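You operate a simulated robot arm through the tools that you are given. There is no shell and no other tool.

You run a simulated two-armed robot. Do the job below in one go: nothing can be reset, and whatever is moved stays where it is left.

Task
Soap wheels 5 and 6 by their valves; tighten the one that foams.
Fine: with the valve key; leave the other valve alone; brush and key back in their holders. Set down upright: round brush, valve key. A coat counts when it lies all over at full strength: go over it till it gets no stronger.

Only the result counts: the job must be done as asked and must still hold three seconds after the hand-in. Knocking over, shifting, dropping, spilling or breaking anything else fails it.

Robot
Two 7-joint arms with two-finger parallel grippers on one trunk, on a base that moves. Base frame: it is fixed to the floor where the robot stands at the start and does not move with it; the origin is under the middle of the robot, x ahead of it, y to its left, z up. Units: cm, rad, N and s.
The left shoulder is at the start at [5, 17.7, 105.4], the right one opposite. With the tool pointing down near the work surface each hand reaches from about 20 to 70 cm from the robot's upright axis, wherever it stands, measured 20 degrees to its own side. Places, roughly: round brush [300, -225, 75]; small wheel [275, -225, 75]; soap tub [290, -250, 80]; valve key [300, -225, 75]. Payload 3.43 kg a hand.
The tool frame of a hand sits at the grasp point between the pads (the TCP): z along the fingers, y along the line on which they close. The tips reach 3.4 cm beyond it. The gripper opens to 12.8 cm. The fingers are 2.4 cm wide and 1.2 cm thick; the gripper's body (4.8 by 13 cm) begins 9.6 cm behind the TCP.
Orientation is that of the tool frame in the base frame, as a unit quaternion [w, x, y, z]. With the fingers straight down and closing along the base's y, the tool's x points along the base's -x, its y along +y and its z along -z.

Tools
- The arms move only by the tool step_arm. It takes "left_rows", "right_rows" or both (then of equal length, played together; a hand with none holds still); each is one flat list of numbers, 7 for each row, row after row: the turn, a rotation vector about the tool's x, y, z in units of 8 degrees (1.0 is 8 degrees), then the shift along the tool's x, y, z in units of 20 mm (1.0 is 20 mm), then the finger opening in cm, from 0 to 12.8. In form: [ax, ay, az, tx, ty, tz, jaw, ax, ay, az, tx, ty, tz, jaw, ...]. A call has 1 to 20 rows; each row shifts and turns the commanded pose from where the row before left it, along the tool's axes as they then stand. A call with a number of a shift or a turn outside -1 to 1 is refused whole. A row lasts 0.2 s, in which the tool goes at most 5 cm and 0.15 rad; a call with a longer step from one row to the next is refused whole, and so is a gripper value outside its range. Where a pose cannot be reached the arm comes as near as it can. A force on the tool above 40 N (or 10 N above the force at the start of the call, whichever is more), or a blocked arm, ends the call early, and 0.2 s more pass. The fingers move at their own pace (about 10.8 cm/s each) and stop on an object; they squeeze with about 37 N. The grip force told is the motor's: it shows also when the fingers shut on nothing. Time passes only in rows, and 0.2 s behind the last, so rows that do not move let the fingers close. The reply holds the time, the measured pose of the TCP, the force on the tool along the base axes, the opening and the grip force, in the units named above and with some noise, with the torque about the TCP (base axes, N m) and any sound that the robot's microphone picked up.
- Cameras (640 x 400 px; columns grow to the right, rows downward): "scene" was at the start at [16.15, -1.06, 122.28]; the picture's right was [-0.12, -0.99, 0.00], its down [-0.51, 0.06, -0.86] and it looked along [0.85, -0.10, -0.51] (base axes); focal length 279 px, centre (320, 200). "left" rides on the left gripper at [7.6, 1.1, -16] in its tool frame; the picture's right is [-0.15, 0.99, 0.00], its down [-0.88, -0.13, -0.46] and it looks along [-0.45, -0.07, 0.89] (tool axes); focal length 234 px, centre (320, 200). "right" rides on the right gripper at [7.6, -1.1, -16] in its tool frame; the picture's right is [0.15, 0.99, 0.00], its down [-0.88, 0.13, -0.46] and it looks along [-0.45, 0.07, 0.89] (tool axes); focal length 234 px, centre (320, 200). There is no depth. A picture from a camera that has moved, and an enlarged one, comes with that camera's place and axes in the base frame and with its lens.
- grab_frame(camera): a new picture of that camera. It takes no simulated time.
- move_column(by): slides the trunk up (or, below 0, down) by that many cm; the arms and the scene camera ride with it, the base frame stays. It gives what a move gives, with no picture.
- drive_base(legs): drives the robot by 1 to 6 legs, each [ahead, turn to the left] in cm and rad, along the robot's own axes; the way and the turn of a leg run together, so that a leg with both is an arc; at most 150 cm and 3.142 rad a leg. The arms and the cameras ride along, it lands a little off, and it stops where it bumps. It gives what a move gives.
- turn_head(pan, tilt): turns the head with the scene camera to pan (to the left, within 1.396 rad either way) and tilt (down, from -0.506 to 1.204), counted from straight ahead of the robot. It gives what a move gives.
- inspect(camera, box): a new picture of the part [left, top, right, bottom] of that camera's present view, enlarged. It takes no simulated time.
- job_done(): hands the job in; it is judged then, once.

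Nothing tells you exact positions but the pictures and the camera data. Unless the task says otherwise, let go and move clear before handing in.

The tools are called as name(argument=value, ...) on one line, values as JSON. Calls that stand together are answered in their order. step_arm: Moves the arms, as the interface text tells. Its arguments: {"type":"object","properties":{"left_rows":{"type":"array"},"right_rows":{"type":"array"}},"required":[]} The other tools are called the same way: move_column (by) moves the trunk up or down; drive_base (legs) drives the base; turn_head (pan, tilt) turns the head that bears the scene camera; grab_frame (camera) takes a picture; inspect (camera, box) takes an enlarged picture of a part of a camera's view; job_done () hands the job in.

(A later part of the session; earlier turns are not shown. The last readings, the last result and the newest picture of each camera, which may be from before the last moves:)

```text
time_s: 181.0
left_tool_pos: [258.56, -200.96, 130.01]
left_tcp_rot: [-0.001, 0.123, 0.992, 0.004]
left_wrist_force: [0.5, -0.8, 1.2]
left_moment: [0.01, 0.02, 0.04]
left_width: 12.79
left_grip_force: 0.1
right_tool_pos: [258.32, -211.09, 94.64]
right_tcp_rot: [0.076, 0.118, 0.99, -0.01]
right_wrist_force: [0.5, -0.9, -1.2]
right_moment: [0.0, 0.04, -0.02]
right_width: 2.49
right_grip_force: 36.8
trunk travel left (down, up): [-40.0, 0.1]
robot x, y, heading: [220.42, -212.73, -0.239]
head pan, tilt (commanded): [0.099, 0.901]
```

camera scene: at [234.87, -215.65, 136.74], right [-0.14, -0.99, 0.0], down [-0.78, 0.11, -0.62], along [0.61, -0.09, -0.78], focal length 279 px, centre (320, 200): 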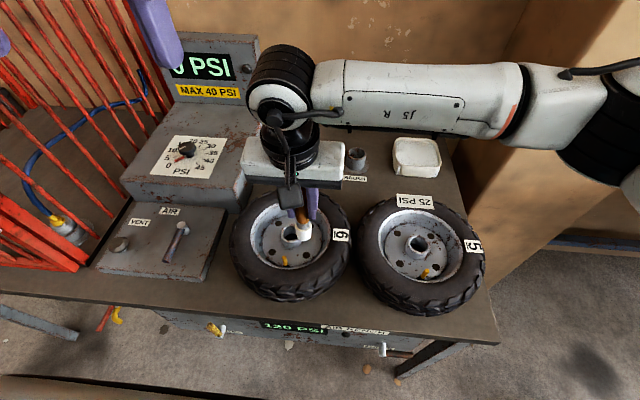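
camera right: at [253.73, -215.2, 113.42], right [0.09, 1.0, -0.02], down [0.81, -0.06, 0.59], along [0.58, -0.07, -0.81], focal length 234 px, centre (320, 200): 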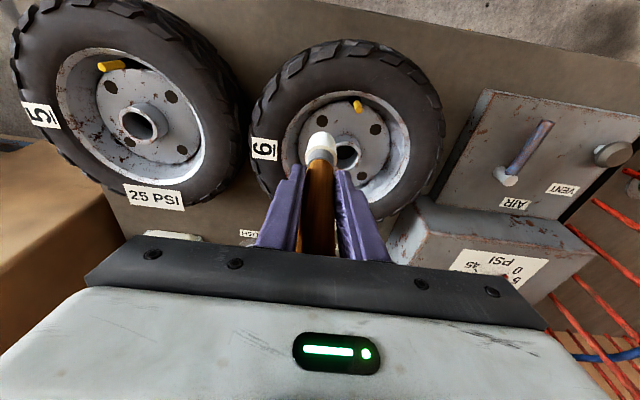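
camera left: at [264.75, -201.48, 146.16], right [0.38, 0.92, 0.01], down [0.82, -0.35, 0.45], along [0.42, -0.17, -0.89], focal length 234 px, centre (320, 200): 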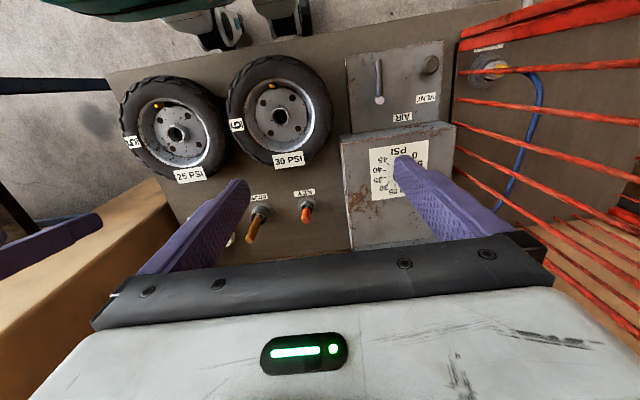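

step_arm(right_rows=[0, 0, 0, 0.03, 0, 0.2, 0])

step_arm(right_rows=[0, 0, 0, 0.02, 0, 0.15, 0])

step_arm(right_rows=[0, 0, 0, 0.02, 0, 0.15, 0])

step_arm(right_rows=[0, 0, 0, 0.02, 0, 0.12, 0])

```text
time_s: 181.4
left_tool_pos: [258.52, -201.06, 130.17]
left_tcp_rot: [-0.002, 0.123, 0.992, 0.004]
left_wrist_force: [0.1, -0.2, -0.1]
left_moment: [-0.01, 0.02, 0.03]
left_width: 12.81
left_grip_force: 0.0
right_tool_pos: [258.39, -211.1, 94.27]
right_tcp_rot: [0.076, 0.118, 0.99, -0.01]
right_wrist_force: [-0.5, 0.4, -0.3]
right_moment: [-0.02, 0.08, 0.02]
right_width: 2.5
right_grip_force: 36.9
trunk travel left (down, up): [-40.0, 0.1]
robot x, y, heading: [220.57, -212.81, -0.243]
head pan, tilt (commanded): [0.099, 0.901]
```

```text
time_s: 181.8
left_tool_pos: [258.53, -201.11, 130.03]
left_tcp_rot: [-0.002, 0.123, 0.992, 0.005]
left_wrist_force: [-0.1, -0.2, 0.5]
left_moment: [-0.01, -0.01, -0.01]
left_width: 12.82
left_grip_force: 0.2
right_tool_pos: [258.44, -211.21, 94.02]
right_tcp_rot: [0.076, 0.118, 0.99, -0.01]
right_wrist_force: [-0.6, -0.2, -0.3]
right_moment: [0.0, -0.04, 0.04]
right_width: 2.49
right_grip_force: 36.7
trunk travel left (down, up): [-40.0, 0.1]
robot x, y, heading: [220.32, -213.12, -0.241]
head pan, tilt (commanded): [0.099, 0.901]
```

```text
time_s: 182.2
left_tool_pos: [258.56, -201.04, 130.09]
left_tcp_rot: [-0.002, 0.123, 0.992, 0.005]
left_wrist_force: [0.0, -1.5, -0.4]
left_moment: [-0.02, 0.02, 0.01]
left_width: 12.76
left_grip_force: 0.0
right_tool_pos: [258.42, -211.15, 93.72]
right_tcp_rot: [0.077, 0.119, 0.99, -0.01]
right_wrist_force: [-0.3, -0.6, 0.4]
right_moment: [0.03, 0.01, 0.01]
right_width: 2.48
right_grip_force: 37.7
trunk travel left (down, up): [-40.0, 0.1]
robot x, y, heading: [220.35, -212.96, -0.237]
head pan, tilt (commanded): [0.099, 0.901]
```

```text
time_s: 182.6
left_tool_pos: [258.44, -200.99, 130.14]
left_tcp_rot: [-0.003, 0.123, 0.992, 0.005]
left_wrist_force: [0.4, 0.0, -0.4]
left_moment: [-0.01, -0.04, 0.0]
left_width: 12.78
left_grip_force: 0.2
right_tool_pos: [258.45, -211.07, 93.35]
right_tcp_rot: [0.077, 0.118, 0.99, -0.01]
right_wrist_force: [1.0, -0.3, -1.3]
right_moment: [0.0, 0.04, 0.0]
right_width: 2.48
right_grip_force: 37.1
trunk travel left (down, up): [-40.0, 0.1]
robot x, y, heading: [220.28, -212.98, -0.241]
head pan, tilt (commanded): [0.099, 0.901]
```

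step_arm(right_rows=[0, 0, 0, 0.02, 0, 0.15, 0])

step_arm(right_rows=[0, 0, 0, 0.02, 0, 0.12, 0])

step_arm(right_rows=[0, 0, 0, 0.02, 0, 0.12, 0])

inspect(camera="scene", box=[240, 220, 340, 300])

```text
time_s: 183.0
left_tool_pos: [258.56, -201.05, 130.15]
left_tcp_rot: [-0.002, 0.123, 0.992, 0.004]
left_wrist_force: [0.0, 0.7, -0.1]
left_moment: [0.01, 0.01, -0.01]
left_width: 12.79
left_grip_force: 0.0
right_tool_pos: [258.46, -211.31, 93.05]
right_tcp_rot: [0.077, 0.118, 0.99, -0.01]
right_wrist_force: [-0.3, 0.0, -0.7]
right_moment: [-0.03, 0.0, -0.01]
right_width: 2.48
right_grip_force: 37.4
trunk travel left (down, up): [-40.0, 0.1]
robot x, y, heading: [220.19, -213.15, -0.237]
head pan, tilt (commanded): [0.099, 0.901]
```

```text
time_s: 183.4
left_tool_pos: [258.56, -200.96, 130.2]
left_tcp_rot: [-0.002, 0.123, 0.992, 0.005]
left_wrist_force: [0.2, -0.1, -0.1]
left_moment: [-0.01, 0.01, 0.02]
left_width: 12.79
left_grip_force: 0.0
right_tool_pos: [258.48, -211.07, 93.11]
right_tcp_rot: [0.078, 0.119, 0.99, -0.01]
right_wrist_force: [-1.7, -0.4, 8.8]
right_moment: [-0.13, 0.08, -0.01]
right_width: 2.5
right_grip_force: 37.0
trunk travel left (down, up): [-40.0, 0.1]
robot x, y, heading: [220.21, -212.59, -0.242]
head pan, tilt (commanded): [0.099, 0.901]
```

```text
time_s: 183.8
left_tool_pos: [258.3, -201.04, 130.36]
left_tcp_rot: [-0.001, 0.123, 0.992, 0.005]
left_wrist_force: [0.3, 0.0, 0.4]
left_moment: [0.0, -0.02, 0.0]
left_width: 12.8
left_grip_force: 0.1
right_tool_pos: [258.26, -211.17, 92.96]
right_tcp_rot: [0.08, 0.118, 0.99, -0.008]
right_wrist_force: [-0.5, -3.2, 29.8]
right_moment: [-0.31, -0.23, -0.03]
right_width: 2.49
right_grip_force: 36.8
trunk travel left (down, up): [-40.0, 0.1]
robot x, y, heading: [220.33, -213.04, -0.241]
head pan, tilt (commanded): [0.099, 0.901]
```

```text
5.00 times, centred on (290, 260) of scene
camera zoom: at [234.64, -215.68, 136.81], right [-0.14, -0.99, 0.0], down [-0.77, 0.11, -0.62], along [0.62, -0.09, -0.78], focal length 1397 px, centre (470, -100)
```

zoom: 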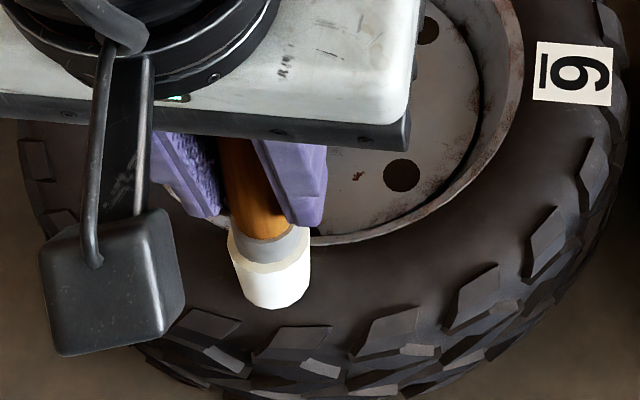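

Contact on the rim lip and tyre beside valve 6. I'll ease off, stroke left–right, then lift and look for a mark.

step_arm(right_rows=[0, 0, 0, -0.02, 0, -0.1, 0, 0, 0, 0, 0, 0.4, 0, 0, 0, 0, 0, 0, 0.4, 0, 0, 0, 0, 0, 0, -0.4, 0, 0, 0, 0, 0, 0, -0.4, 0, 0, 0, 0, 0, 0, -0.4, 0, 0, 0, 0, 0, 0, -0.4, 0, 0, 0, 0, 0, 0, 0.4, 0, 0, 0, 0, 0, 0, 0.4, 0, 0])

step_arm(right_rows=[0, 0, 0, -0.153, 0, -0.988, 0, 0, 0, 0, -0.153, 0, -0.988, 0, 0, 0, 0, -0.153, 0, -0.988, 0, 0, 0, 0, -0.9, -0.5, 0.14, 0, 0, 0, 0, -0.9, -0.5, 0.14, 0, 0, 0, 0, -0.9, -0.5, 0.14, 0, 0, 0, 0, -0.9, -0.5, 0.14, 0])

inspect(camera="scene", box=[230, 220, 350, 310])

inspect(camera="right", box=[280, 40, 420, 140])

```text
time_s: 185.8
left_tool_pos: [258.4, -201.06, 130.15]
left_tcp_rot: [-0.001, 0.123, 0.992, 0.003]
left_wrist_force: [-0.9, -0.7, 0.2]
left_moment: [0.01, -0.04, 0.01]
left_width: 12.79
left_grip_force: 0.0
right_tool_pos: [258.43, -211.2, 92.77]
right_tcp_rot: [0.078, 0.118, 0.99, -0.01]
right_wrist_force: [0.1, 0.9, 2.0]
right_moment: [-0.29, 0.11, -0.03]
right_width: 2.49
right_grip_force: 37.0
trunk travel left (down, up): [-40.0, 0.1]
robot x, y, heading: [220.5, -212.76, -0.24]
head pan, tilt (commanded): [0.099, 0.901]
```

```text
time_s: 187.4
left_tool_pos: [258.53, -201.0, 130.03]
left_tcp_rot: [-0.002, 0.123, 0.992, 0.005]
left_wrist_force: [0.2, -0.4, 0.1]
left_moment: [0.0, 0.0, -0.03]
left_width: 12.8
left_grip_force: 0.0
right_tool_pos: [264.68, -216.72, 98.82]
right_tcp_rot: [0.077, 0.117, 0.99, -0.009]
right_wrist_force: [0.1, -0.2, -0.2]
right_moment: [-0.02, -0.03, 0.01]
right_width: 2.5
right_grip_force: 37.0
trunk travel left (down, up): [-40.0, 0.1]
robot x, y, heading: [220.42, -212.99, -0.239]
head pan, tilt (commanded): [0.099, 0.901]
```

```text
4.44 times, centred on (290, 265) of scene
camera zoom: at [234.88, -215.67, 136.73], right [-0.14, -0.99, 0.0], down [-0.78, 0.11, -0.62], along [0.61, -0.09, -0.78], focal length 1242 px, centre (453, -89)
```

zoom: 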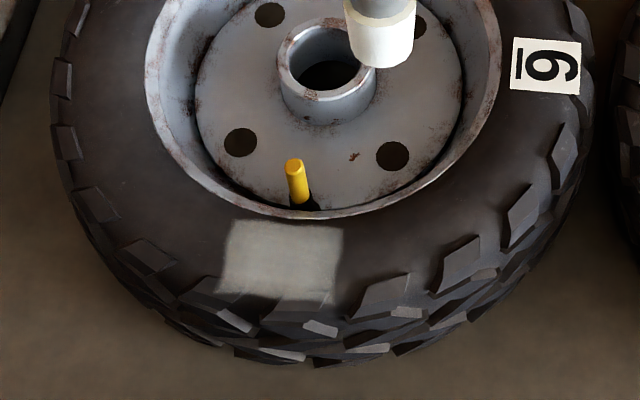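

```text
4.00 times, centred on (350, 90) of right
camera zoom: at [254.76, -215.36, 113.39], right [0.09, 1.0, -0.02], down [0.81, -0.06, 0.59], along [0.58, -0.07, -0.81], focal length 937 px, centre (200, 640)
```

zoom: 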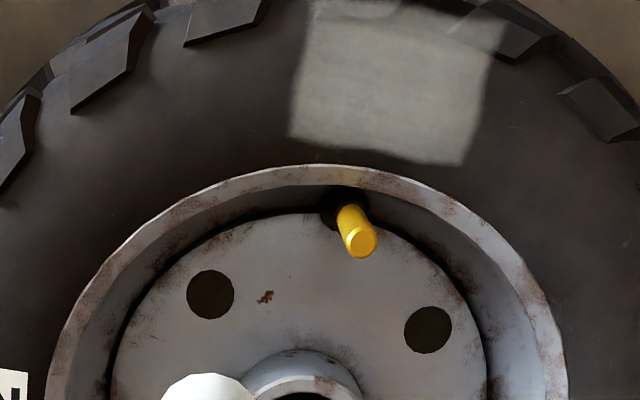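

Found it: a rectangular soap patch has appeared on the tyre just outside valve 6, centred at about (257.9, -211.2) and roughly 5 × 4 cm. So the brush was loaded all along, and the place to soap is the tyre beside the valve. I'll go over this patch again in a raster until it gets no whiter.

step_arm(right_rows=[0, 0, 0, 0.81, 0.38, -0.1255, 0, 0, 0, 0, 0.81, 0.38, -0.1255, 0, 0, 0, 0, 0.81, 0.38, -0.1255, 0, 0, 0, 0, 0.81, 0.38, -0.1255, 0, 0, 0, 0, 0.81, 0.38, -0.1255, 0, 0, 0, 0, 0.139, 0, 0.9, 0, 0, 0, 0, 0.139, 0, 0.9, 0, 0, 0, 0, 0.12, 0, 0.75, 0])

step_arm(right_rows=[0, 0, 0, 0.02, 0, 0.12, 0])

step_arm(right_rows=[0, 0, 0, 0.02, 0, 0.1, 0])

```text
time_s: 189.2
left_tool_pos: [258.45, -201.05, 130.08]
left_tcp_rot: [-0.001, 0.122, 0.992, 0.005]
left_wrist_force: [1.1, 0.4, 0.7]
left_moment: [0.0, -0.02, -0.01]
left_width: 12.79
left_grip_force: 0.2
right_tool_pos: [257.71, -211.07, 93.69]
right_tcp_rot: [0.076, 0.118, 0.99, -0.01]
right_wrist_force: [-0.3, -0.3, -1.4]
right_moment: [-0.03, 0.03, 0.0]
right_width: 2.49
right_grip_force: 36.8
trunk travel left (down, up): [-40.0, 0.1]
robot x, y, heading: [220.59, -212.93, -0.238]
head pan, tilt (commanded): [0.099, 0.901]
```

```text
time_s: 189.6
left_tool_pos: [258.5, -201.03, 130.05]
left_tcp_rot: [-0.002, 0.123, 0.992, 0.006]
left_wrist_force: [0.2, -0.1, -0.7]
left_moment: [-0.01, 0.0, 0.0]
left_width: 12.79
left_grip_force: 0.0
right_tool_pos: [257.72, -211.15, 93.45]
right_tcp_rot: [0.077, 0.118, 0.99, -0.009]
right_wrist_force: [0.4, -0.7, -0.8]
right_moment: [0.04, 0.0, 0.01]
right_width: 2.5
right_grip_force: 37.3
trunk travel left (down, up): [-40.0, 0.1]
robot x, y, heading: [220.05, -212.81, -0.245]
head pan, tilt (commanded): [0.099, 0.901]
```

```text
time_s: 190.0
left_tool_pos: [258.45, -201.04, 130.13]
left_tcp_rot: [-0.002, 0.123, 0.992, 0.004]
left_wrist_force: [0.3, 0.0, 0.2]
left_moment: [0.01, -0.04, -0.01]
left_width: 12.79
left_grip_force: 0.1
right_tool_pos: [257.53, -211.29, 93.21]
right_tcp_rot: [0.077, 0.118, 0.99, -0.01]
right_wrist_force: [0.1, -0.4, -1.0]
right_moment: [-0.04, -0.01, -0.02]
right_width: 2.48
right_grip_force: 37.1
trunk travel left (down, up): [-40.0, 0.1]
robot x, y, heading: [220.47, -212.78, -0.245]
head pan, tilt (commanded): [0.099, 0.901]
```

step_arm(right_rows=[0, 0, 0, 0.015, 0, 0.1, 0])

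step_arm(right_rows=[0, 0, 0, 0.015, 0, 0.1, 0])

step_arm(right_rows=[0, 0, 0, 0.012, 0, 0.08, 0])

```text
time_s: 190.4
left_tool_pos: [258.47, -201.08, 130.0]
left_tcp_rot: [-0.002, 0.123, 0.992, 0.004]
left_wrist_force: [0.6, 0.5, 0.7]
left_moment: [0.01, 0.02, -0.01]
left_width: 12.82
left_grip_force: 0.1
right_tool_pos: [257.69, -211.07, 93.01]
right_tcp_rot: [0.077, 0.117, 0.99, -0.009]
right_wrist_force: [0.3, -0.7, -0.4]
right_moment: [0.0, -0.03, 0.02]
right_width: 2.48
right_grip_force: 37.1
trunk travel left (down, up): [-40.0, 0.1]
robot x, y, heading: [220.51, -212.94, -0.238]
head pan, tilt (commanded): [0.099, 0.901]
```

```text
time_s: 190.8
left_tool_pos: [258.47, -200.98, 130.12]
left_tcp_rot: [-0.002, 0.122, 0.992, 0.004]
left_wrist_force: [0.3, 0.4, 0.1]
left_moment: [0.02, -0.02, 0.01]
left_width: 12.8
left_grip_force: 0.1
right_tool_pos: [257.59, -211.15, 92.81]
right_tcp_rot: [0.077, 0.119, 0.99, -0.009]
right_wrist_force: [0.9, 0.5, 0.0]
right_moment: [0.01, 0.02, -0.01]
right_width: 2.5
right_grip_force: 37.0
trunk travel left (down, up): [-40.0, 0.1]
robot x, y, heading: [220.18, -212.63, -0.245]
head pan, tilt (commanded): [0.099, 0.901]
```

```text
time_s: 191.2
left_tool_pos: [258.39, -201.0, 130.2]
left_tcp_rot: [-0.002, 0.122, 0.993, 0.005]
left_wrist_force: [-0.1, -0.4, 0.5]
left_moment: [0.01, -0.02, -0.01]
left_width: 12.79
left_grip_force: 0.0
right_tool_pos: [257.43, -211.07, 92.86]
right_tcp_rot: [0.077, 0.118, 0.99, -0.008]
right_wrist_force: [-2.9, -1.9, 11.1]
right_moment: [-0.12, 0.09, 0.0]
right_width: 2.52
right_grip_force: 37.0
trunk travel left (down, up): [-40.0, 0.1]
robot x, y, heading: [220.38, -212.75, -0.24]
head pan, tilt (commanded): [0.099, 0.901]
```

In contact at 11 N. Now a raster: sweep left–right over the centre, shift outward, sweep again, and return.

step_arm(right_rows=[0, 0, 0, 0, 0.5, 0, 0, 0, 0, 0, 0, 0.5, 0, 0, 0, 0, 0, 0, -0.5, 0, 0, 0, 0, 0, 0, -0.5, 0, 0, 0, 0, 0, 0, -0.5, 0, 0, 0, 0, 0, 0, -0.5, 0, 0, 0, 0, 0, 0, 0.5, 0, 0, 0, 0, 0, 0, 0.5, 0, 0, 0, 0, 0, 0.4, 0, -0.04, 0, 0, 0, 0, 0, 0.5, 0, 0, 0, 0, 0, 0, 0.5, 0, 0, 0, 0, 0, 0, -0.5, 0, 0, 0, 0, 0, 0, -0.5, 0, 0, 0, 0, 0, 0, -0.5, 0, 0, 0, 0, 0, 0, -0.5, 0, 0, 0, 0, 0, 0, 0.5, 0, 0, 0, 0, 0, 0, 0.5, 0, 0, 0, 0, 0, -0.4, 0, 0.04, 0])

step_arm(right_rows=[0, 0, 0, -0.153, 0, -0.988, 0, 0, 0, 0, -0.153, 0, -0.988, 0, 0, 0, 0, -0.153, 0, -0.988, 0, 0, 0, 0, -0.9, -0.5, 0.14, 0, 0, 0, 0, -0.9, -0.5, 0.14, 0, 0, 0, 0, -0.9, -0.5, 0.14, 0, 0, 0, 0, -0.9, -0.5, 0.14, 0])

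inspect(camera="scene", box=[230, 220, 350, 310])

inspect(camera="right", box=[280, 20, 420, 120])

```text
time_s: 195.0
left_tool_pos: [258.46, -201.09, 130.15]
left_tcp_rot: [-0.002, 0.123, 0.992, 0.005]
left_wrist_force: [0.0, 0.1, 0.1]
left_moment: [0.03, 0.02, 0.0]
left_width: 12.82
left_grip_force: 0.0
right_tool_pos: [257.55, -211.16, 92.71]
right_tcp_rot: [0.078, 0.118, 0.99, -0.009]
right_wrist_force: [-4.4, 0.0, 9.5]
right_moment: [-0.1, 0.32, 0.0]
right_width: 2.49
right_grip_force: 36.9
trunk travel left (down, up): [-40.0, 0.1]
robot x, y, heading: [220.87, -212.78, -0.24]
head pan, tilt (commanded): [0.099, 0.901]
```

```text
time_s: 196.6
left_tool_pos: [258.55, -201.03, 130.09]
left_tcp_rot: [-0.002, 0.123, 0.992, 0.004]
left_wrist_force: [-0.6, 0.1, -0.5]
left_moment: [-0.01, 0.02, 0.01]
left_width: 12.79
left_grip_force: 0.0
right_tool_pos: [263.5, -216.96, 98.73]
right_tcp_rot: [0.078, 0.118, 0.99, -0.009]
right_wrist_force: [-0.2, 0.3, -0.7]
right_moment: [-0.04, 0.04, -0.01]
right_width: 2.49
right_grip_force: 37.2
trunk travel left (down, up): [-40.0, 0.1]
robot x, y, heading: [220.51, -212.91, -0.242]
head pan, tilt (commanded): [0.099, 0.901]
```

```text
4.44 times, centred on (290, 265) of scene
camera zoom: at [234.88, -215.67, 136.73], right [-0.14, -0.99, 0.0], down [-0.78, 0.11, -0.62], along [0.61, -0.09, -0.78], focal length 1242 px, centre (453, -89)
```

zoom: 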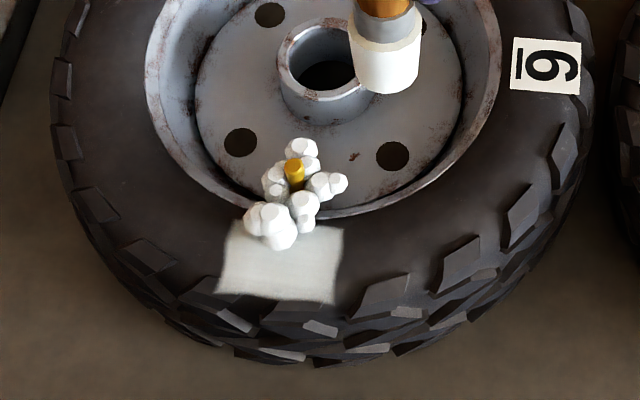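

```text
4.00 times, centred on (350, 70) of right
camera zoom: at [253.62, -215.45, 113.22], right [0.09, 1.0, -0.02], down [0.81, -0.06, 0.59], along [0.58, -0.07, -0.81], focal length 937 px, centre (200, 720)
```

zoom: 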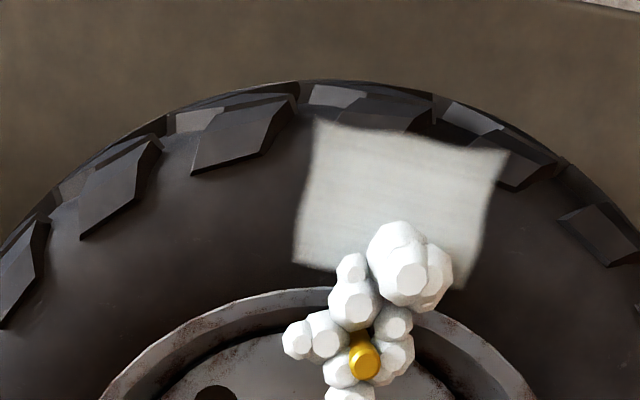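

Valve 6 foams: white bubbles have risen all around its stem, so wheel 6 is the leaky one. The patch got clearly whiter, so I'll go over it once more and check whether it still strengthens.

step_arm(right_rows=[0, 0, 0, 0.889, 0.5375, -0.1377, 0, 0, 0, 0, 0.889, 0.5375, -0.1377, 0, 0, 0, 0, 0.889, 0.5375, -0.1377, 0, 0, 0, 0, 0.889, 0.5375, -0.1377, 0, 0, 0, 0, 0.147, 0, 0.95, 0, 0, 0, 0, 0.147, 0, 0.95, 0, 0, 0, 0, 0.14, 0, 0.9, 0])

step_arm(right_rows=[0, 0, 0, 0.015, 0, 0.08, 0])

step_arm(right_rows=[0, 0, 0, 0.015, 0, 0.08, 0])

```text
time_s: 198.2
left_tool_pos: [258.43, -201.08, 130.19]
left_tcp_rot: [-0.002, 0.123, 0.992, 0.005]
left_wrist_force: [0.8, -0.5, 0.0]
left_moment: [-0.02, 0.01, 0.01]
left_width: 12.79
left_grip_force: 0.1
right_tool_pos: [257.58, -210.87, 93.05]
right_tcp_rot: [0.077, 0.117, 0.99, -0.01]
right_wrist_force: [0.4, -0.4, -1.1]
right_moment: [-0.01, 0.03, -0.01]
right_width: 2.47
right_grip_force: 36.8
trunk travel left (down, up): [-40.0, 0.1]
robot x, y, heading: [220.54, -212.68, -0.243]
head pan, tilt (commanded): [0.099, 0.901]
```

```text
time_s: 198.6
left_tool_pos: [258.5, -201.09, 130.07]
left_tcp_rot: [-0.002, 0.122, 0.992, 0.005]
left_wrist_force: [0.2, -0.4, -0.2]
left_moment: [0.01, 0.0, 0.01]
left_width: 12.81
left_grip_force: 0.1
right_tool_pos: [257.74, -210.86, 92.9]
right_tcp_rot: [0.077, 0.118, 0.99, -0.009]
right_wrist_force: [0.0, -0.2, -0.7]
right_moment: [0.02, 0.0, 0.02]
right_width: 2.51
right_grip_force: 37.7
trunk travel left (down, up): [-40.0, 0.1]
robot x, y, heading: [220.38, -212.99, -0.238]
head pan, tilt (commanded): [0.099, 0.901]
```

```text
time_s: 199.0
left_tool_pos: [258.43, -201.01, 130.16]
left_tcp_rot: [-0.002, 0.123, 0.992, 0.003]
left_wrist_force: [0.0, 0.0, 0.9]
left_moment: [-0.01, 0.0, 0.01]
left_width: 12.79
left_grip_force: 0.0
right_tool_pos: [257.68, -211.01, 92.72]
right_tcp_rot: [0.077, 0.117, 0.99, -0.009]
right_wrist_force: [-0.2, 0.1, -0.6]
right_moment: [0.0, 0.0, -0.01]
right_width: 2.47
right_grip_force: 37.3
trunk travel left (down, up): [-40.0, 0.1]
robot x, y, heading: [220.32, -212.84, -0.241]
head pan, tilt (commanded): [0.099, 0.901]
```

step_arm(right_rows=[0, 0, 0, 0.012, 0, 0.08, 0])

step_arm(right_rows=[0, 0, 0, 0.01, 0, 0.06, 0])

```text
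time_s: 199.4
left_tool_pos: [258.37, -200.9, 130.04]
left_tcp_rot: [-0.002, 0.123, 0.992, 0.004]
left_wrist_force: [-0.4, -0.2, 0.0]
left_moment: [0.0, 0.0, -0.03]
left_width: 12.8
left_grip_force: 0.1
right_tool_pos: [257.53, -210.95, 92.66]
right_tcp_rot: [0.078, 0.117, 0.99, -0.009]
right_wrist_force: [-1.4, -1.6, 5.4]
right_moment: [-0.11, 0.02, 0.01]
right_width: 2.49
right_grip_force: 36.6
trunk travel left (down, up): [-40.0, 0.1]
robot x, y, heading: [220.06, -212.63, -0.24]
head pan, tilt (commanded): [0.099, 0.901]
```

```text
time_s: 199.8
left_tool_pos: [258.37, -201.08, 130.23]
left_tcp_rot: [-0.001, 0.123, 0.992, 0.005]
left_wrist_force: [0.0, -0.2, 0.4]
left_moment: [0.0, 0.03, 0.0]
left_width: 12.81
left_grip_force: 0.0
right_tool_pos: [257.59, -210.89, 92.7]
right_tcp_rot: [0.079, 0.118, 0.99, -0.009]
right_wrist_force: [-2.2, -6.0, 20.7]
right_moment: [-0.6, -0.01, -0.07]
right_width: 2.5
right_grip_force: 36.6
trunk travel left (down, up): [-40.0, 0.1]
robot x, y, heading: [220.72, -212.78, -0.243]
head pan, tilt (commanded): [0.099, 0.901]
```

step_arm(right_rows=[0, 0, 0, 0, 0.5, -0.03, 0, 0, 0, 0, 0, 0.5, 0, 0, 0, 0, 0, 0, -0.5, 0, 0, 0, 0, 0, 0, -0.5, 0, 0, 0, 0, 0, 0, -0.5, 0, 0, 0, 0, 0, 0, -0.5, 0, 0, 0, 0, 0, 0.45, 0, -0.04, 0, 0, 0, 0, 0, 0.5, 0, 0, 0, 0, 0, 0, 0.5, 0, 0, 0, 0, 0, 0, 0.5, 0, 0, 0, 0, 0, 0, 0.5, 0, 0, 0, 0, 0, -0.45, 0, 0.04, 0, 0, 0, 0, -0.4, 0, 0.055, 0, 0, 0, 0, 0, -0.5, 0, 0, 0, 0, 0, 0, -0.5, 0, 0, 0, 0, 0, 0, -0.5, 0, 0, 0, 0, 0, 0, -0.5, 0, 0, 0, 0, 0, 0, 0.5, 0, 0, 0, 0, 0, 0, 0.5, 0, 0, 0, 0, 0, 0.4, 0, -0.055, 0])

step_arm(right_rows=[0, 0, 0, -0.153, 0, -0.988, 0, 0, 0, 0, -0.153, 0, -0.988, 0, 0, 0, 0, -0.153, 0, -0.988, 0, 0, 0, 0, -0.9, -0.5, 0.14, 0, 0, 0, 0, -0.9, -0.5, 0.14, 0, 0, 0, 0, -0.9, -0.5, 0.14, 0, 0, 0, 0, -0.9, -0.5, 0.14, 0])

inspect(camera="scene", box=[230, 220, 350, 310])

inspect(camera="right", box=[280, 20, 420, 120])

```text
time_s: 204.0
left_tool_pos: [258.48, -201.0, 129.97]
left_tcp_rot: [-0.001, 0.122, 0.992, 0.005]
left_wrist_force: [-0.4, -1.0, -0.6]
left_moment: [0.06, 0.0, 0.03]
left_width: 12.79
left_grip_force: 0.1
right_tool_pos: [257.64, -210.91, 92.5]
right_tcp_rot: [0.077, 0.118, 0.99, -0.009]
right_wrist_force: [0.2, -0.1, -0.1]
right_moment: [0.0, 0.02, 0.01]
right_width: 2.51
right_grip_force: 37.2
trunk travel left (down, up): [-40.0, 0.1]
robot x, y, heading: [220.56, -212.72, -0.245]
head pan, tilt (commanded): [0.099, 0.901]
```

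```text
time_s: 205.6
left_tool_pos: [258.47, -201.02, 130.14]
left_tcp_rot: [-0.002, 0.122, 0.992, 0.005]
left_wrist_force: [1.2, -0.5, 0.1]
left_moment: [-0.02, 0.01, -0.01]
left_width: 12.8
left_grip_force: 0.1
right_tool_pos: [264.0, -216.56, 98.3]
right_tcp_rot: [0.076, 0.118, 0.99, -0.01]
right_wrist_force: [1.1, 0.0, -0.6]
right_moment: [-0.03, 0.01, 0.01]
right_width: 2.48
right_grip_force: 37.0
trunk travel left (down, up): [-40.0, 0.1]
robot x, y, heading: [220.51, -212.55, -0.242]
head pan, tilt (commanded): [0.099, 0.901]
```

```text
4.44 times, centred on (290, 265) of scene
camera zoom: at [234.89, -215.67, 136.73], right [-0.14, -0.99, 0.0], down [-0.78, 0.11, -0.62], along [0.61, -0.09, -0.78], focal length 1242 px, centre (453, -89)
```

zoom: 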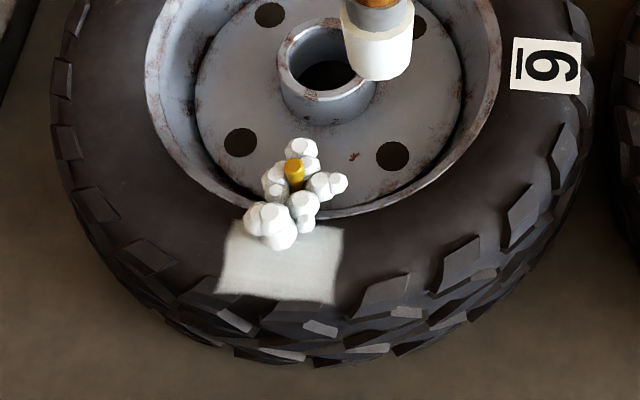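

```text
4.00 times, centred on (350, 70) of right
camera zoom: at [254.11, -215.15, 112.96], right [0.09, 1.0, -0.02], down [0.81, -0.06, 0.59], along [0.58, -0.07, -0.81], focal length 937 px, centre (200, 720)
```

zoom: 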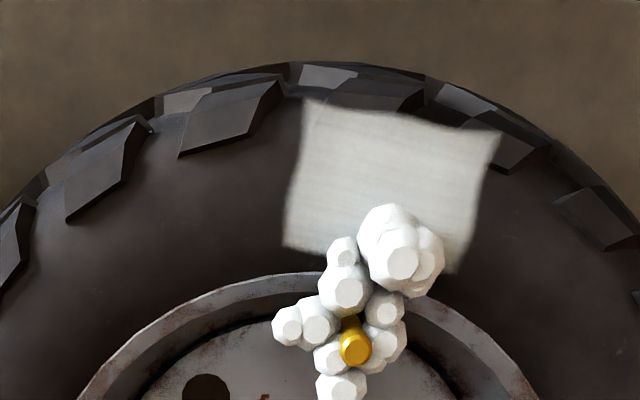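

The patch on wheel 6 no longer changes, so it looks saturated. Now the same for wheel 5, whose patch should be on the tyre just outside valve 5, at about (251.1, -238.7).

step_arm(right_rows=[0, 0, 0, 0.304, -0.942, -0.047, 0, 0, 0, 0, 0.304, -0.942, -0.047, 0, 0, 0, 0, 0.304, -0.942, -0.047, 0, 0, 0, 0, 0.304, -0.942, -0.047, 0, 0, 0, 0, 0.304, -0.942, -0.047, 0, 0, 0, 0, 0.304, -0.942, -0.047, 0, 0, 0, 0, 0.304, -0.942, -0.047, 0, 0, 0, 0, 0.304, -0.942, -0.047, 0, 0, 0, 0, 0.304, -0.942, -0.047, 0, 0, 0, 0, 0.304, -0.942, -0.047, 0, 0, 0, 0, 0.304, -0.942, -0.047, 0, 0, 0, 0, 0.304, -0.942, -0.047, 0, 0, 0, 0, 0.304, -0.942, -0.047, 0, 0, 0, 0, 0.147, 0, 0.95, 0, 0, 0, 0, 0.147, 0, 0.95, 0])

turn_head(pan=-0.1, tilt=0.95)

grab_frame(camera="scene")

grab_frame(camera="right")

```text
time_s: 208.8
left_tool_pos: [258.56, -201.08, 129.97]
left_tcp_rot: [-0.002, 0.123, 0.992, 0.005]
left_wrist_force: [0.5, 0.8, 0.1]
left_moment: [0.01, -0.02, -0.01]
left_width: 12.82
left_grip_force: 0.0
right_tool_pos: [250.32, -238.33, 94.55]
right_tcp_rot: [0.076, 0.118, 0.99, -0.008]
right_wrist_force: [-0.5, 0.1, -0.5]
right_moment: [0.01, 0.02, -0.06]
right_width: 2.48
right_grip_force: 37.0
trunk travel left (down, up): [-40.0, 0.1]
robot x, y, heading: [220.2, -212.98, -0.244]
head pan, tilt (commanded): [0.099, 0.901]
```

```text
time_s: 209.5
left_tool_pos: [258.45, -200.99, 130.12]
left_tcp_rot: [-0.002, 0.123, 0.992, 0.006]
left_wrist_force: [0.5, -0.2, 0.2]
left_moment: [-0.01, 0.02, -0.02]
left_width: 12.8
left_grip_force: 0.0
right_tool_pos: [250.39, -238.16, 94.79]
right_tcp_rot: [0.076, 0.118, 0.99, -0.01]
right_wrist_force: [-0.4, 0.5, -1.3]
right_moment: [0.05, 0.02, -0.01]
right_width: 2.48
right_grip_force: 36.9
trunk travel left (down, up): [-40.0, 0.1]
robot x, y, heading: [220.31, -212.64, -0.242]
head pan, tilt (commanded): [-0.099, 0.949]
```

```text
taken
camera scene: at [234.25, -217.0, 136.37], right [-0.33, -0.94, 0.0], down [-0.77, 0.27, -0.58], along [0.55, -0.19, -0.81], focal length 279 px, centre (320, 200)
```

scene: 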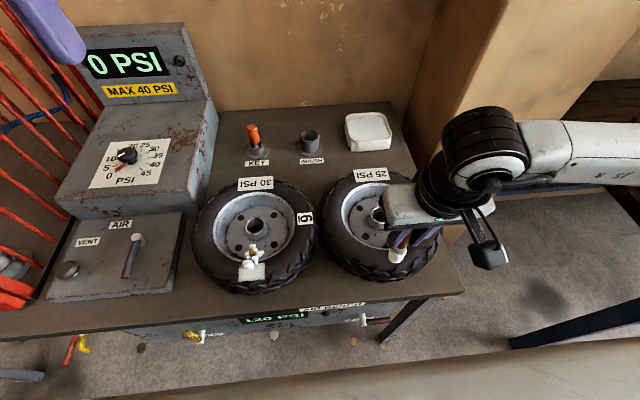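

```text
taken
camera right: at [240.51, -236.85, 109.26], right [0.09, 1.0, -0.02], down [0.81, -0.06, 0.59], along [0.58, -0.07, -0.81], focal length 234 px, centre (320, 200)
```

right: 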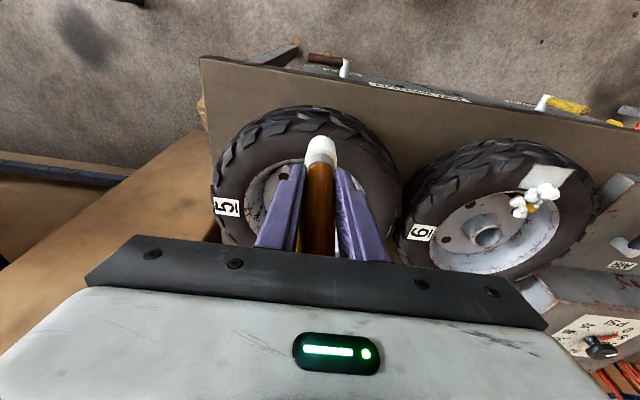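

step_arm(right_rows=[0, 0, 0, 0.07, -0.1, 0.45, 0, 0, 0, 0, 0.04, 0, 0.25, 0])

step_arm(right_rows=[0, 0, 0, 0.018, 0, 0.12, 0])

step_arm(right_rows=[0, 0, 0, 0.015, 0, 0.1, 0])

```text
time_s: 210.1
left_tool_pos: [258.53, -201.05, 130.06]
left_tcp_rot: [-0.002, 0.122, 0.993, 0.004]
left_wrist_force: [-0.7, -0.6, 0.0]
left_moment: [0.03, 0.03, -0.03]
left_width: 12.83
left_grip_force: 0.0
right_tool_pos: [250.45, -238.53, 93.41]
right_tcp_rot: [0.076, 0.118, 0.99, -0.01]
right_wrist_force: [1.1, -0.1, -0.3]
right_moment: [-0.01, 0.0, -0.02]
right_width: 2.5
right_grip_force: 37.2
trunk travel left (down, up): [-40.0, 0.1]
robot x, y, heading: [220.3, -212.65, -0.24]
head pan, tilt (commanded): [-0.099, 0.949]
```

```text
time_s: 210.5
left_tool_pos: [258.42, -201.05, 129.99]
left_tcp_rot: [-0.003, 0.123, 0.992, 0.005]
left_wrist_force: [0.0, -0.4, -0.6]
left_moment: [0.03, -0.01, 0.01]
left_width: 12.82
left_grip_force: 0.0
right_tool_pos: [250.3, -238.57, 93.03]
right_tcp_rot: [0.077, 0.117, 0.99, -0.01]
right_wrist_force: [0.1, -0.1, -0.6]
right_moment: [0.04, 0.02, 0.0]
right_width: 2.5
right_grip_force: 37.3
trunk travel left (down, up): [-40.0, 0.1]
robot x, y, heading: [220.44, -212.74, -0.241]
head pan, tilt (commanded): [-0.099, 0.949]
```

```text
time_s: 210.9
left_tool_pos: [258.44, -201.08, 130.05]
left_tcp_rot: [-0.002, 0.124, 0.992, 0.005]
left_wrist_force: [-0.9, -0.4, 0.4]
left_moment: [0.02, 0.0, -0.01]
left_width: 12.81
left_grip_force: 0.2
right_tool_pos: [250.19, -238.51, 92.83]
right_tcp_rot: [0.077, 0.118, 0.99, -0.01]
right_wrist_force: [0.3, -0.2, -0.3]
right_moment: [-0.01, -0.01, -0.02]
right_width: 2.49
right_grip_force: 37.0
trunk travel left (down, up): [-40.0, 0.1]
robot x, y, heading: [220.18, -212.95, -0.242]
head pan, tilt (commanded): [-0.099, 0.949]
```

step_arm(right_rows=[0, 0, 0, 0.012, 0, 0.09, 0])

step_arm(right_rows=[0, 0, 0, 0.012, 0, 0.08, 0])

step_arm(right_rows=[0, 0, 0, 0.01, 0, 0.06, 0])

```text
time_s: 211.3
left_tool_pos: [258.57, -201.0, 130.1]
left_tcp_rot: [-0.002, 0.122, 0.992, 0.004]
left_wrist_force: [-0.3, 0.2, -0.3]
left_moment: [0.03, 0.01, 0.04]
left_width: 12.79
left_grip_force: 0.0
right_tool_pos: [250.37, -238.56, 92.54]
right_tcp_rot: [0.077, 0.117, 0.99, -0.01]
right_wrist_force: [-0.5, 0.6, -0.1]
right_moment: [-0.01, 0.02, -0.04]
right_width: 2.49
right_grip_force: 36.6
trunk travel left (down, up): [-40.0, 0.1]
robot x, y, heading: [220.72, -212.75, -0.241]
head pan, tilt (commanded): [-0.099, 0.949]
```

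```text
time_s: 211.7
left_tool_pos: [258.41, -201.11, 130.14]
left_tcp_rot: [-0.002, 0.123, 0.992, 0.005]
left_wrist_force: [0.4, -0.2, -0.6]
left_moment: [-0.03, 0.0, 0.03]
left_width: 12.82
left_grip_force: 0.1
right_tool_pos: [250.28, -238.52, 92.4]
right_tcp_rot: [0.077, 0.117, 0.99, -0.011]
right_wrist_force: [-0.8, -0.8, 4.9]
right_moment: [-0.02, 0.05, 0.01]
right_width: 2.51
right_grip_force: 37.5
trunk travel left (down, up): [-40.0, 0.1]
robot x, y, heading: [220.43, -213.25, -0.237]
head pan, tilt (commanded): [-0.099, 0.949]
```

```text
time_s: 212.1
left_tool_pos: [258.47, -201.03, 130.22]
left_tcp_rot: [-0.002, 0.123, 0.992, 0.003]
left_wrist_force: [0.1, -0.6, -0.1]
left_moment: [-0.04, 0.01, 0.02]
left_width: 12.8
left_grip_force: 0.1
right_tool_pos: [250.36, -238.42, 92.49]
right_tcp_rot: [0.08, 0.117, 0.99, -0.009]
right_wrist_force: [-2.9, -1.5, 21.5]
right_moment: [-0.22, -0.06, -0.02]
right_width: 2.48
right_grip_force: 37.1
trunk travel left (down, up): [-40.0, 0.1]
robot x, y, heading: [220.47, -212.74, -0.246]
head pan, tilt (commanded): [-0.099, 0.949]
```

Contact on tyre 5. I'll run the same raster over the patch, then lift and look.

step_arm(right_rows=[0, 0, 0, 0, 0.5, -0.02, 0, 0, 0, 0, 0, 0.5, 0, 0, 0, 0, 0, 0, -0.5, 0, 0, 0, 0, 0, 0, -0.5, 0, 0, 0, 0, 0, 0, -0.5, 0, 0, 0, 0, 0, 0, -0.5, 0, 0, 0, 0, 0, 0.45, 0, -0.04, 0, 0, 0, 0, 0, 0.5, 0, 0, 0, 0, 0, 0, 0.5, 0, 0, 0, 0, 0, 0, 0.5, 0, 0, 0, 0, 0, 0, 0.5, 0, 0, 0, 0, 0, -0.45, 0, 0.05, 0, 0, 0, 0, -0.4, 0, 0.065, 0, 0, 0, 0, 0, -0.5, 0, 0, 0, 0, 0, 0, -0.5, 0, 0, 0, 0, 0, 0, -0.5, 0, 0, 0, 0, 0, 0, -0.5, 0, 0, 0, 0, 0, 0, 0.5, 0, 0, 0, 0, 0, 0, 0.5, 0, 0, 0, 0, 0, 0.4, 0, -0.055, 0])

step_arm(right_rows=[0, 0, 0, -0.153, 0, -0.988, 0, 0, 0, 0, -0.153, 0, -0.988, 0, 0, 0, 0, -0.153, 0, -0.988, 0, 0, 0, 0, -0.9, -0.5, 0.14, 0, 0, 0, 0, -0.9, -0.5, 0.14, 0, 0, 0, 0, -0.9, -0.5, 0.14, 0, 0, 0, 0, -0.9, -0.5, 0.14, 0])

inspect(camera="scene", box=[330, 200, 450, 300])

inspect(camera="right", box=[280, 20, 420, 120])

```text
time_s: 216.3
left_tool_pos: [258.43, -200.98, 130.07]
left_tcp_rot: [-0.002, 0.122, 0.993, 0.004]
left_wrist_force: [-0.2, 0.0, -0.8]
left_moment: [0.01, 0.0, 0.0]
left_width: 12.8
left_grip_force: 0.1
right_tool_pos: [250.22, -238.56, 92.2]
right_tcp_rot: [0.077, 0.117, 0.99, -0.01]
right_wrist_force: [0.6, 0.0, -0.4]
right_moment: [0.0, -0.01, 0.03]
right_width: 2.48
right_grip_force: 37.2
trunk travel left (down, up): [-40.0, 0.1]
robot x, y, heading: [219.9, -212.76, -0.242]
head pan, tilt (commanded): [-0.099, 0.949]
```

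```text
time_s: 217.9
left_tool_pos: [258.49, -201.08, 129.97]
left_tcp_rot: [-0.002, 0.123, 0.992, 0.004]
left_wrist_force: [-0.2, -0.4, 0.6]
left_moment: [-0.02, -0.01, -0.01]
left_width: 12.83
left_grip_force: 0.1
right_tool_pos: [256.34, -244.33, 98.61]
right_tcp_rot: [0.076, 0.117, 0.99, -0.011]
right_wrist_force: [0.4, -0.6, -0.1]
right_moment: [0.0, -0.02, 0.0]
right_width: 2.52
right_grip_force: 37.3
trunk travel left (down, up): [-40.0, 0.1]
robot x, y, heading: [220.33, -212.73, -0.24]
head pan, tilt (commanded): [-0.099, 0.949]
```

```text
4.00 times, centred on (390, 250) of scene
camera zoom: at [234.26, -217.02, 136.37], right [-0.33, -0.94, 0.0], down [-0.77, 0.27, -0.58], along [0.55, -0.19, -0.81], focal length 1117 px, centre (40, 0)
```

zoom: 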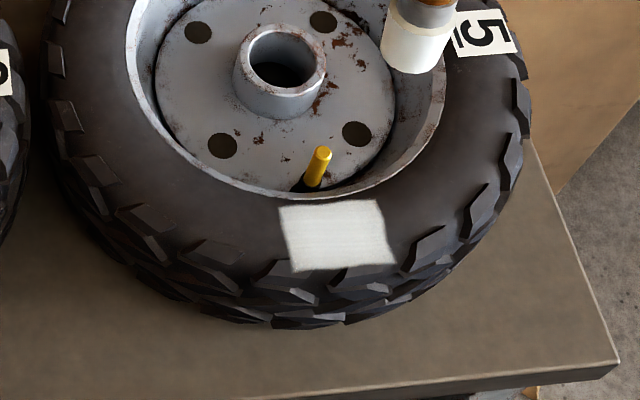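

```text
4.00 times, centred on (350, 70) of right
camera zoom: at [246.48, -242.88, 113.11], right [0.09, 1.0, -0.02], down [0.81, -0.06, 0.59], along [0.58, -0.07, -0.81], focal length 937 px, centre (200, 720)
```

zoom: 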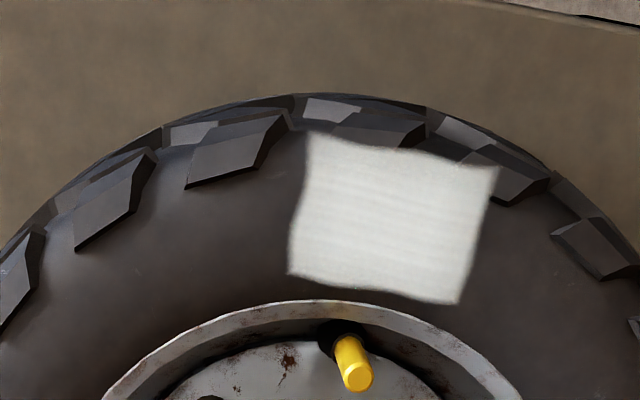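

Wheel 5's patch is coated and its valve shows no foam. I'll give it one more pass to make sure it's at full strength.

step_arm(right_rows=[0, 0, 0, 0.894, 0.533, -0.1385, 0, 0, 0, 0, 0.894, 0.533, -0.1385, 0, 0, 0, 0, 0.894, 0.533, -0.1385, 0, 0, 0, 0, 0.894, 0.533, -0.1385, 0, 0, 0, 0, 0.147, 0, 0.95, 0, 0, 0, 0, 0.147, 0, 0.95, 0, 0, 0, 0, 0.147, 0, 0.95, 0])

step_arm(right_rows=[0, 0, 0, 0.015, 0, 0.1, 0])

step_arm(right_rows=[0, 0, 0, 0.015, 0, 0.1, 0])

```text
time_s: 219.5
left_tool_pos: [258.53, -201.02, 130.02]
left_tcp_rot: [-0.002, 0.124, 0.992, 0.004]
left_wrist_force: [0.2, 0.3, 0.3]
left_moment: [0.02, 0.03, 0.0]
left_width: 12.77
left_grip_force: 0.1
right_tool_pos: [250.54, -238.2, 92.64]
right_tcp_rot: [0.077, 0.119, 0.99, -0.01]
right_wrist_force: [0.4, 0.4, -0.6]
right_moment: [-0.02, 0.0, 0.01]
right_width: 2.5
right_grip_force: 36.3
trunk travel left (down, up): [-40.0, 0.1]
robot x, y, heading: [220.35, -212.73, -0.241]
head pan, tilt (commanded): [-0.099, 0.949]
```

```text
time_s: 219.9
left_tool_pos: [258.51, -200.99, 130.11]
left_tcp_rot: [-0.002, 0.123, 0.992, 0.005]
left_wrist_force: [1.1, -0.8, 0.3]
left_moment: [0.0, 0.01, -0.01]
left_width: 12.8
left_grip_force: 0.0
right_tool_pos: [250.59, -238.17, 92.41]
right_tcp_rot: [0.076, 0.117, 0.99, -0.01]
right_wrist_force: [-0.1, 0.9, 0.0]
right_moment: [-0.02, 0.03, 0.0]
right_width: 2.48
right_grip_force: 37.2
trunk travel left (down, up): [-40.0, 0.1]
robot x, y, heading: [220.11, -212.61, -0.243]
head pan, tilt (commanded): [-0.099, 0.949]
```

```text
time_s: 220.3
left_tool_pos: [258.47, -201.12, 130.19]
left_tcp_rot: [-0.003, 0.122, 0.993, 0.005]
left_wrist_force: [-0.3, -0.5, -0.4]
left_moment: [0.0, 0.01, -0.02]
left_width: 12.8
left_grip_force: 0.1
right_tool_pos: [250.65, -238.2, 92.32]
right_tcp_rot: [0.078, 0.118, 0.99, -0.01]
right_wrist_force: [1.3, -1.0, 2.9]
right_moment: [-0.07, -0.03, -0.03]
right_width: 2.5
right_grip_force: 36.9
trunk travel left (down, up): [-40.0, 0.1]
robot x, y, heading: [220.46, -212.8, -0.24]
head pan, tilt (commanded): [-0.099, 0.949]
```

step_arm(right_rows=[0, 0, 0, 0, 0.5, 0.04, 0, 0, 0, 0, 0, 0.4, 0, 0, 0, 0, 0, 0, -0.5, 0, 0, 0, 0, 0, 0, -0.5, 0, 0, 0, 0, 0, 0, -0.5, 0, 0, 0, 0, 0, 0, -0.5, 0, 0, 0, 0, 0, 0.45, 0, -0.03, 0, 0, 0, 0, 0, 0.5, 0, 0, 0, 0, 0, 0, 0.5, 0, 0, 0, 0, 0, 0, 0.5, 0, 0, 0, 0, 0, 0, 0.5, 0, 0, 0, 0, 0, -0.45, 0, 0.04, 0, 0, 0, 0, -0.4, 0, 0.065, 0, 0, 0, 0, 0, -0.5, 0, 0, 0, 0, 0, 0, -0.5, 0, 0, 0, 0, 0, 0, -0.5, 0, 0, 0, 0, 0, 0, -0.5, 0, 0, 0, 0, 0, 0, 0.5, 0, 0, 0, 0, 0, 0, 0.5, 0, 0, 0, 0, 0, 0.4, 0, -0.055, 0])

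step_arm(right_rows=[0, 0, 0, -0.153, 0, -0.988, 0, 0, 0, 0, -0.153, 0, -0.988, 0, 0, 0, 0, -0.153, 0, -0.988, 0, 0, 0, 0, -0.9, -0.5, 0.14, 0, 0, 0, 0, -0.9, -0.5, 0.14, 0, 0, 0, 0, -0.9, -0.5, 0.14, 0, 0, 0, 0, -0.9, -0.5, 0.14, 0])

inspect(camera="scene", box=[330, 200, 450, 300])

inspect(camera="scene", box=[190, 170, 450, 310])

inspect(camera="right", box=[280, 20, 420, 120])

```text
time_s: 224.5
left_tool_pos: [258.44, -201.07, 130.08]
left_tcp_rot: [-0.002, 0.122, 0.993, 0.004]
left_wrist_force: [0.7, 0.6, -0.1]
left_moment: [-0.01, -0.01, -0.02]
left_width: 12.8
left_grip_force: 0.2
right_tool_pos: [250.31, -238.58, 92.03]
right_tcp_rot: [0.077, 0.118, 0.99, -0.011]
right_wrist_force: [1.2, -0.4, 0.0]
right_moment: [0.02, 0.02, 0.0]
right_width: 2.46
right_grip_force: 37.2
trunk travel left (down, up): [-40.0, 0.1]
robot x, y, heading: [220.34, -213.08, -0.242]
head pan, tilt (commanded): [-0.099, 0.949]
```

```text
time_s: 226.1
left_tool_pos: [258.53, -201.04, 130.13]
left_tcp_rot: [-0.002, 0.123, 0.992, 0.005]
left_wrist_force: [-0.1, 0.3, -0.1]
left_moment: [0.01, 0.0, 0.01]
left_width: 12.82
left_grip_force: 0.1
right_tool_pos: [256.36, -244.2, 97.92]
right_tcp_rot: [0.077, 0.117, 0.99, -0.01]
right_wrist_force: [-0.3, -0.1, -0.9]
right_moment: [-0.02, 0.03, 0.04]
right_width: 2.46
right_grip_force: 37.3
trunk travel left (down, up): [-40.0, 0.1]
robot x, y, heading: [220.72, -212.74, -0.243]
head pan, tilt (commanded): [-0.099, 0.949]
```

```text
4.00 times, centred on (390, 250) of scene
camera zoom: at [234.26, -217.02, 136.37], right [-0.33, -0.94, 0.0], down [-0.77, 0.27, -0.58], along [0.55, -0.19, -0.81], focal length 1117 px, centre (40, 0)
```

zoom: 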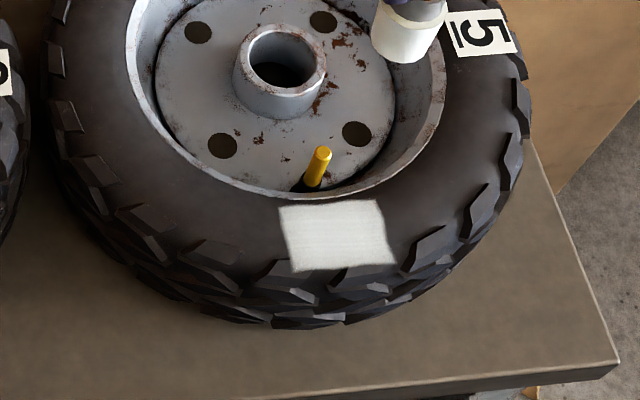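

```text
2.46 times, centred on (320, 240) of scene
camera zoom: at [234.26, -217.02, 136.37], right [-0.33, -0.94, 0.0], down [-0.77, 0.27, -0.58], along [0.55, -0.19, -0.81], focal length 688 px, centre (320, 102)
```

zoom: 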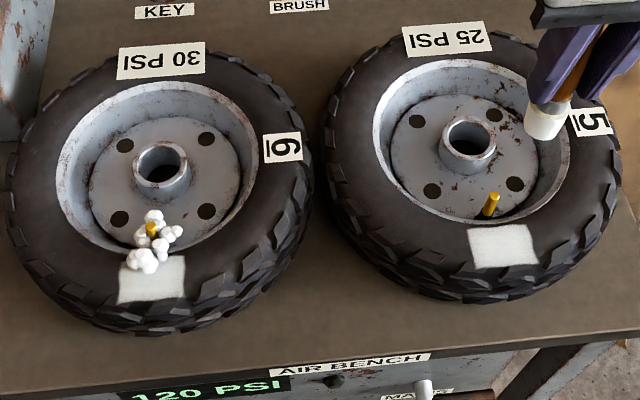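

```text
4.00 times, centred on (350, 70) of right
camera zoom: at [246.63, -242.74, 112.6], right [0.09, 1.0, -0.02], down [0.81, -0.06, 0.59], along [0.58, -0.07, -0.81], focal length 937 px, centre (200, 720)
```

zoom: 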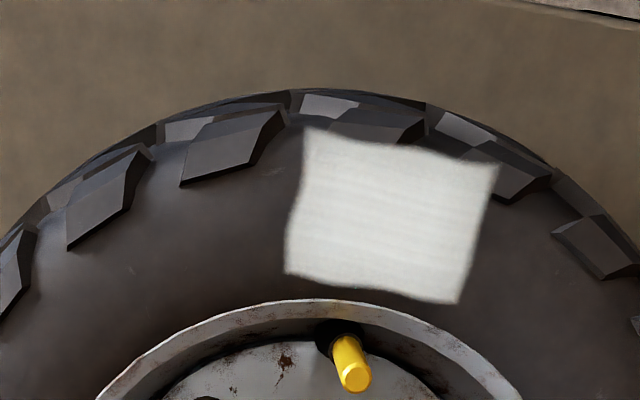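

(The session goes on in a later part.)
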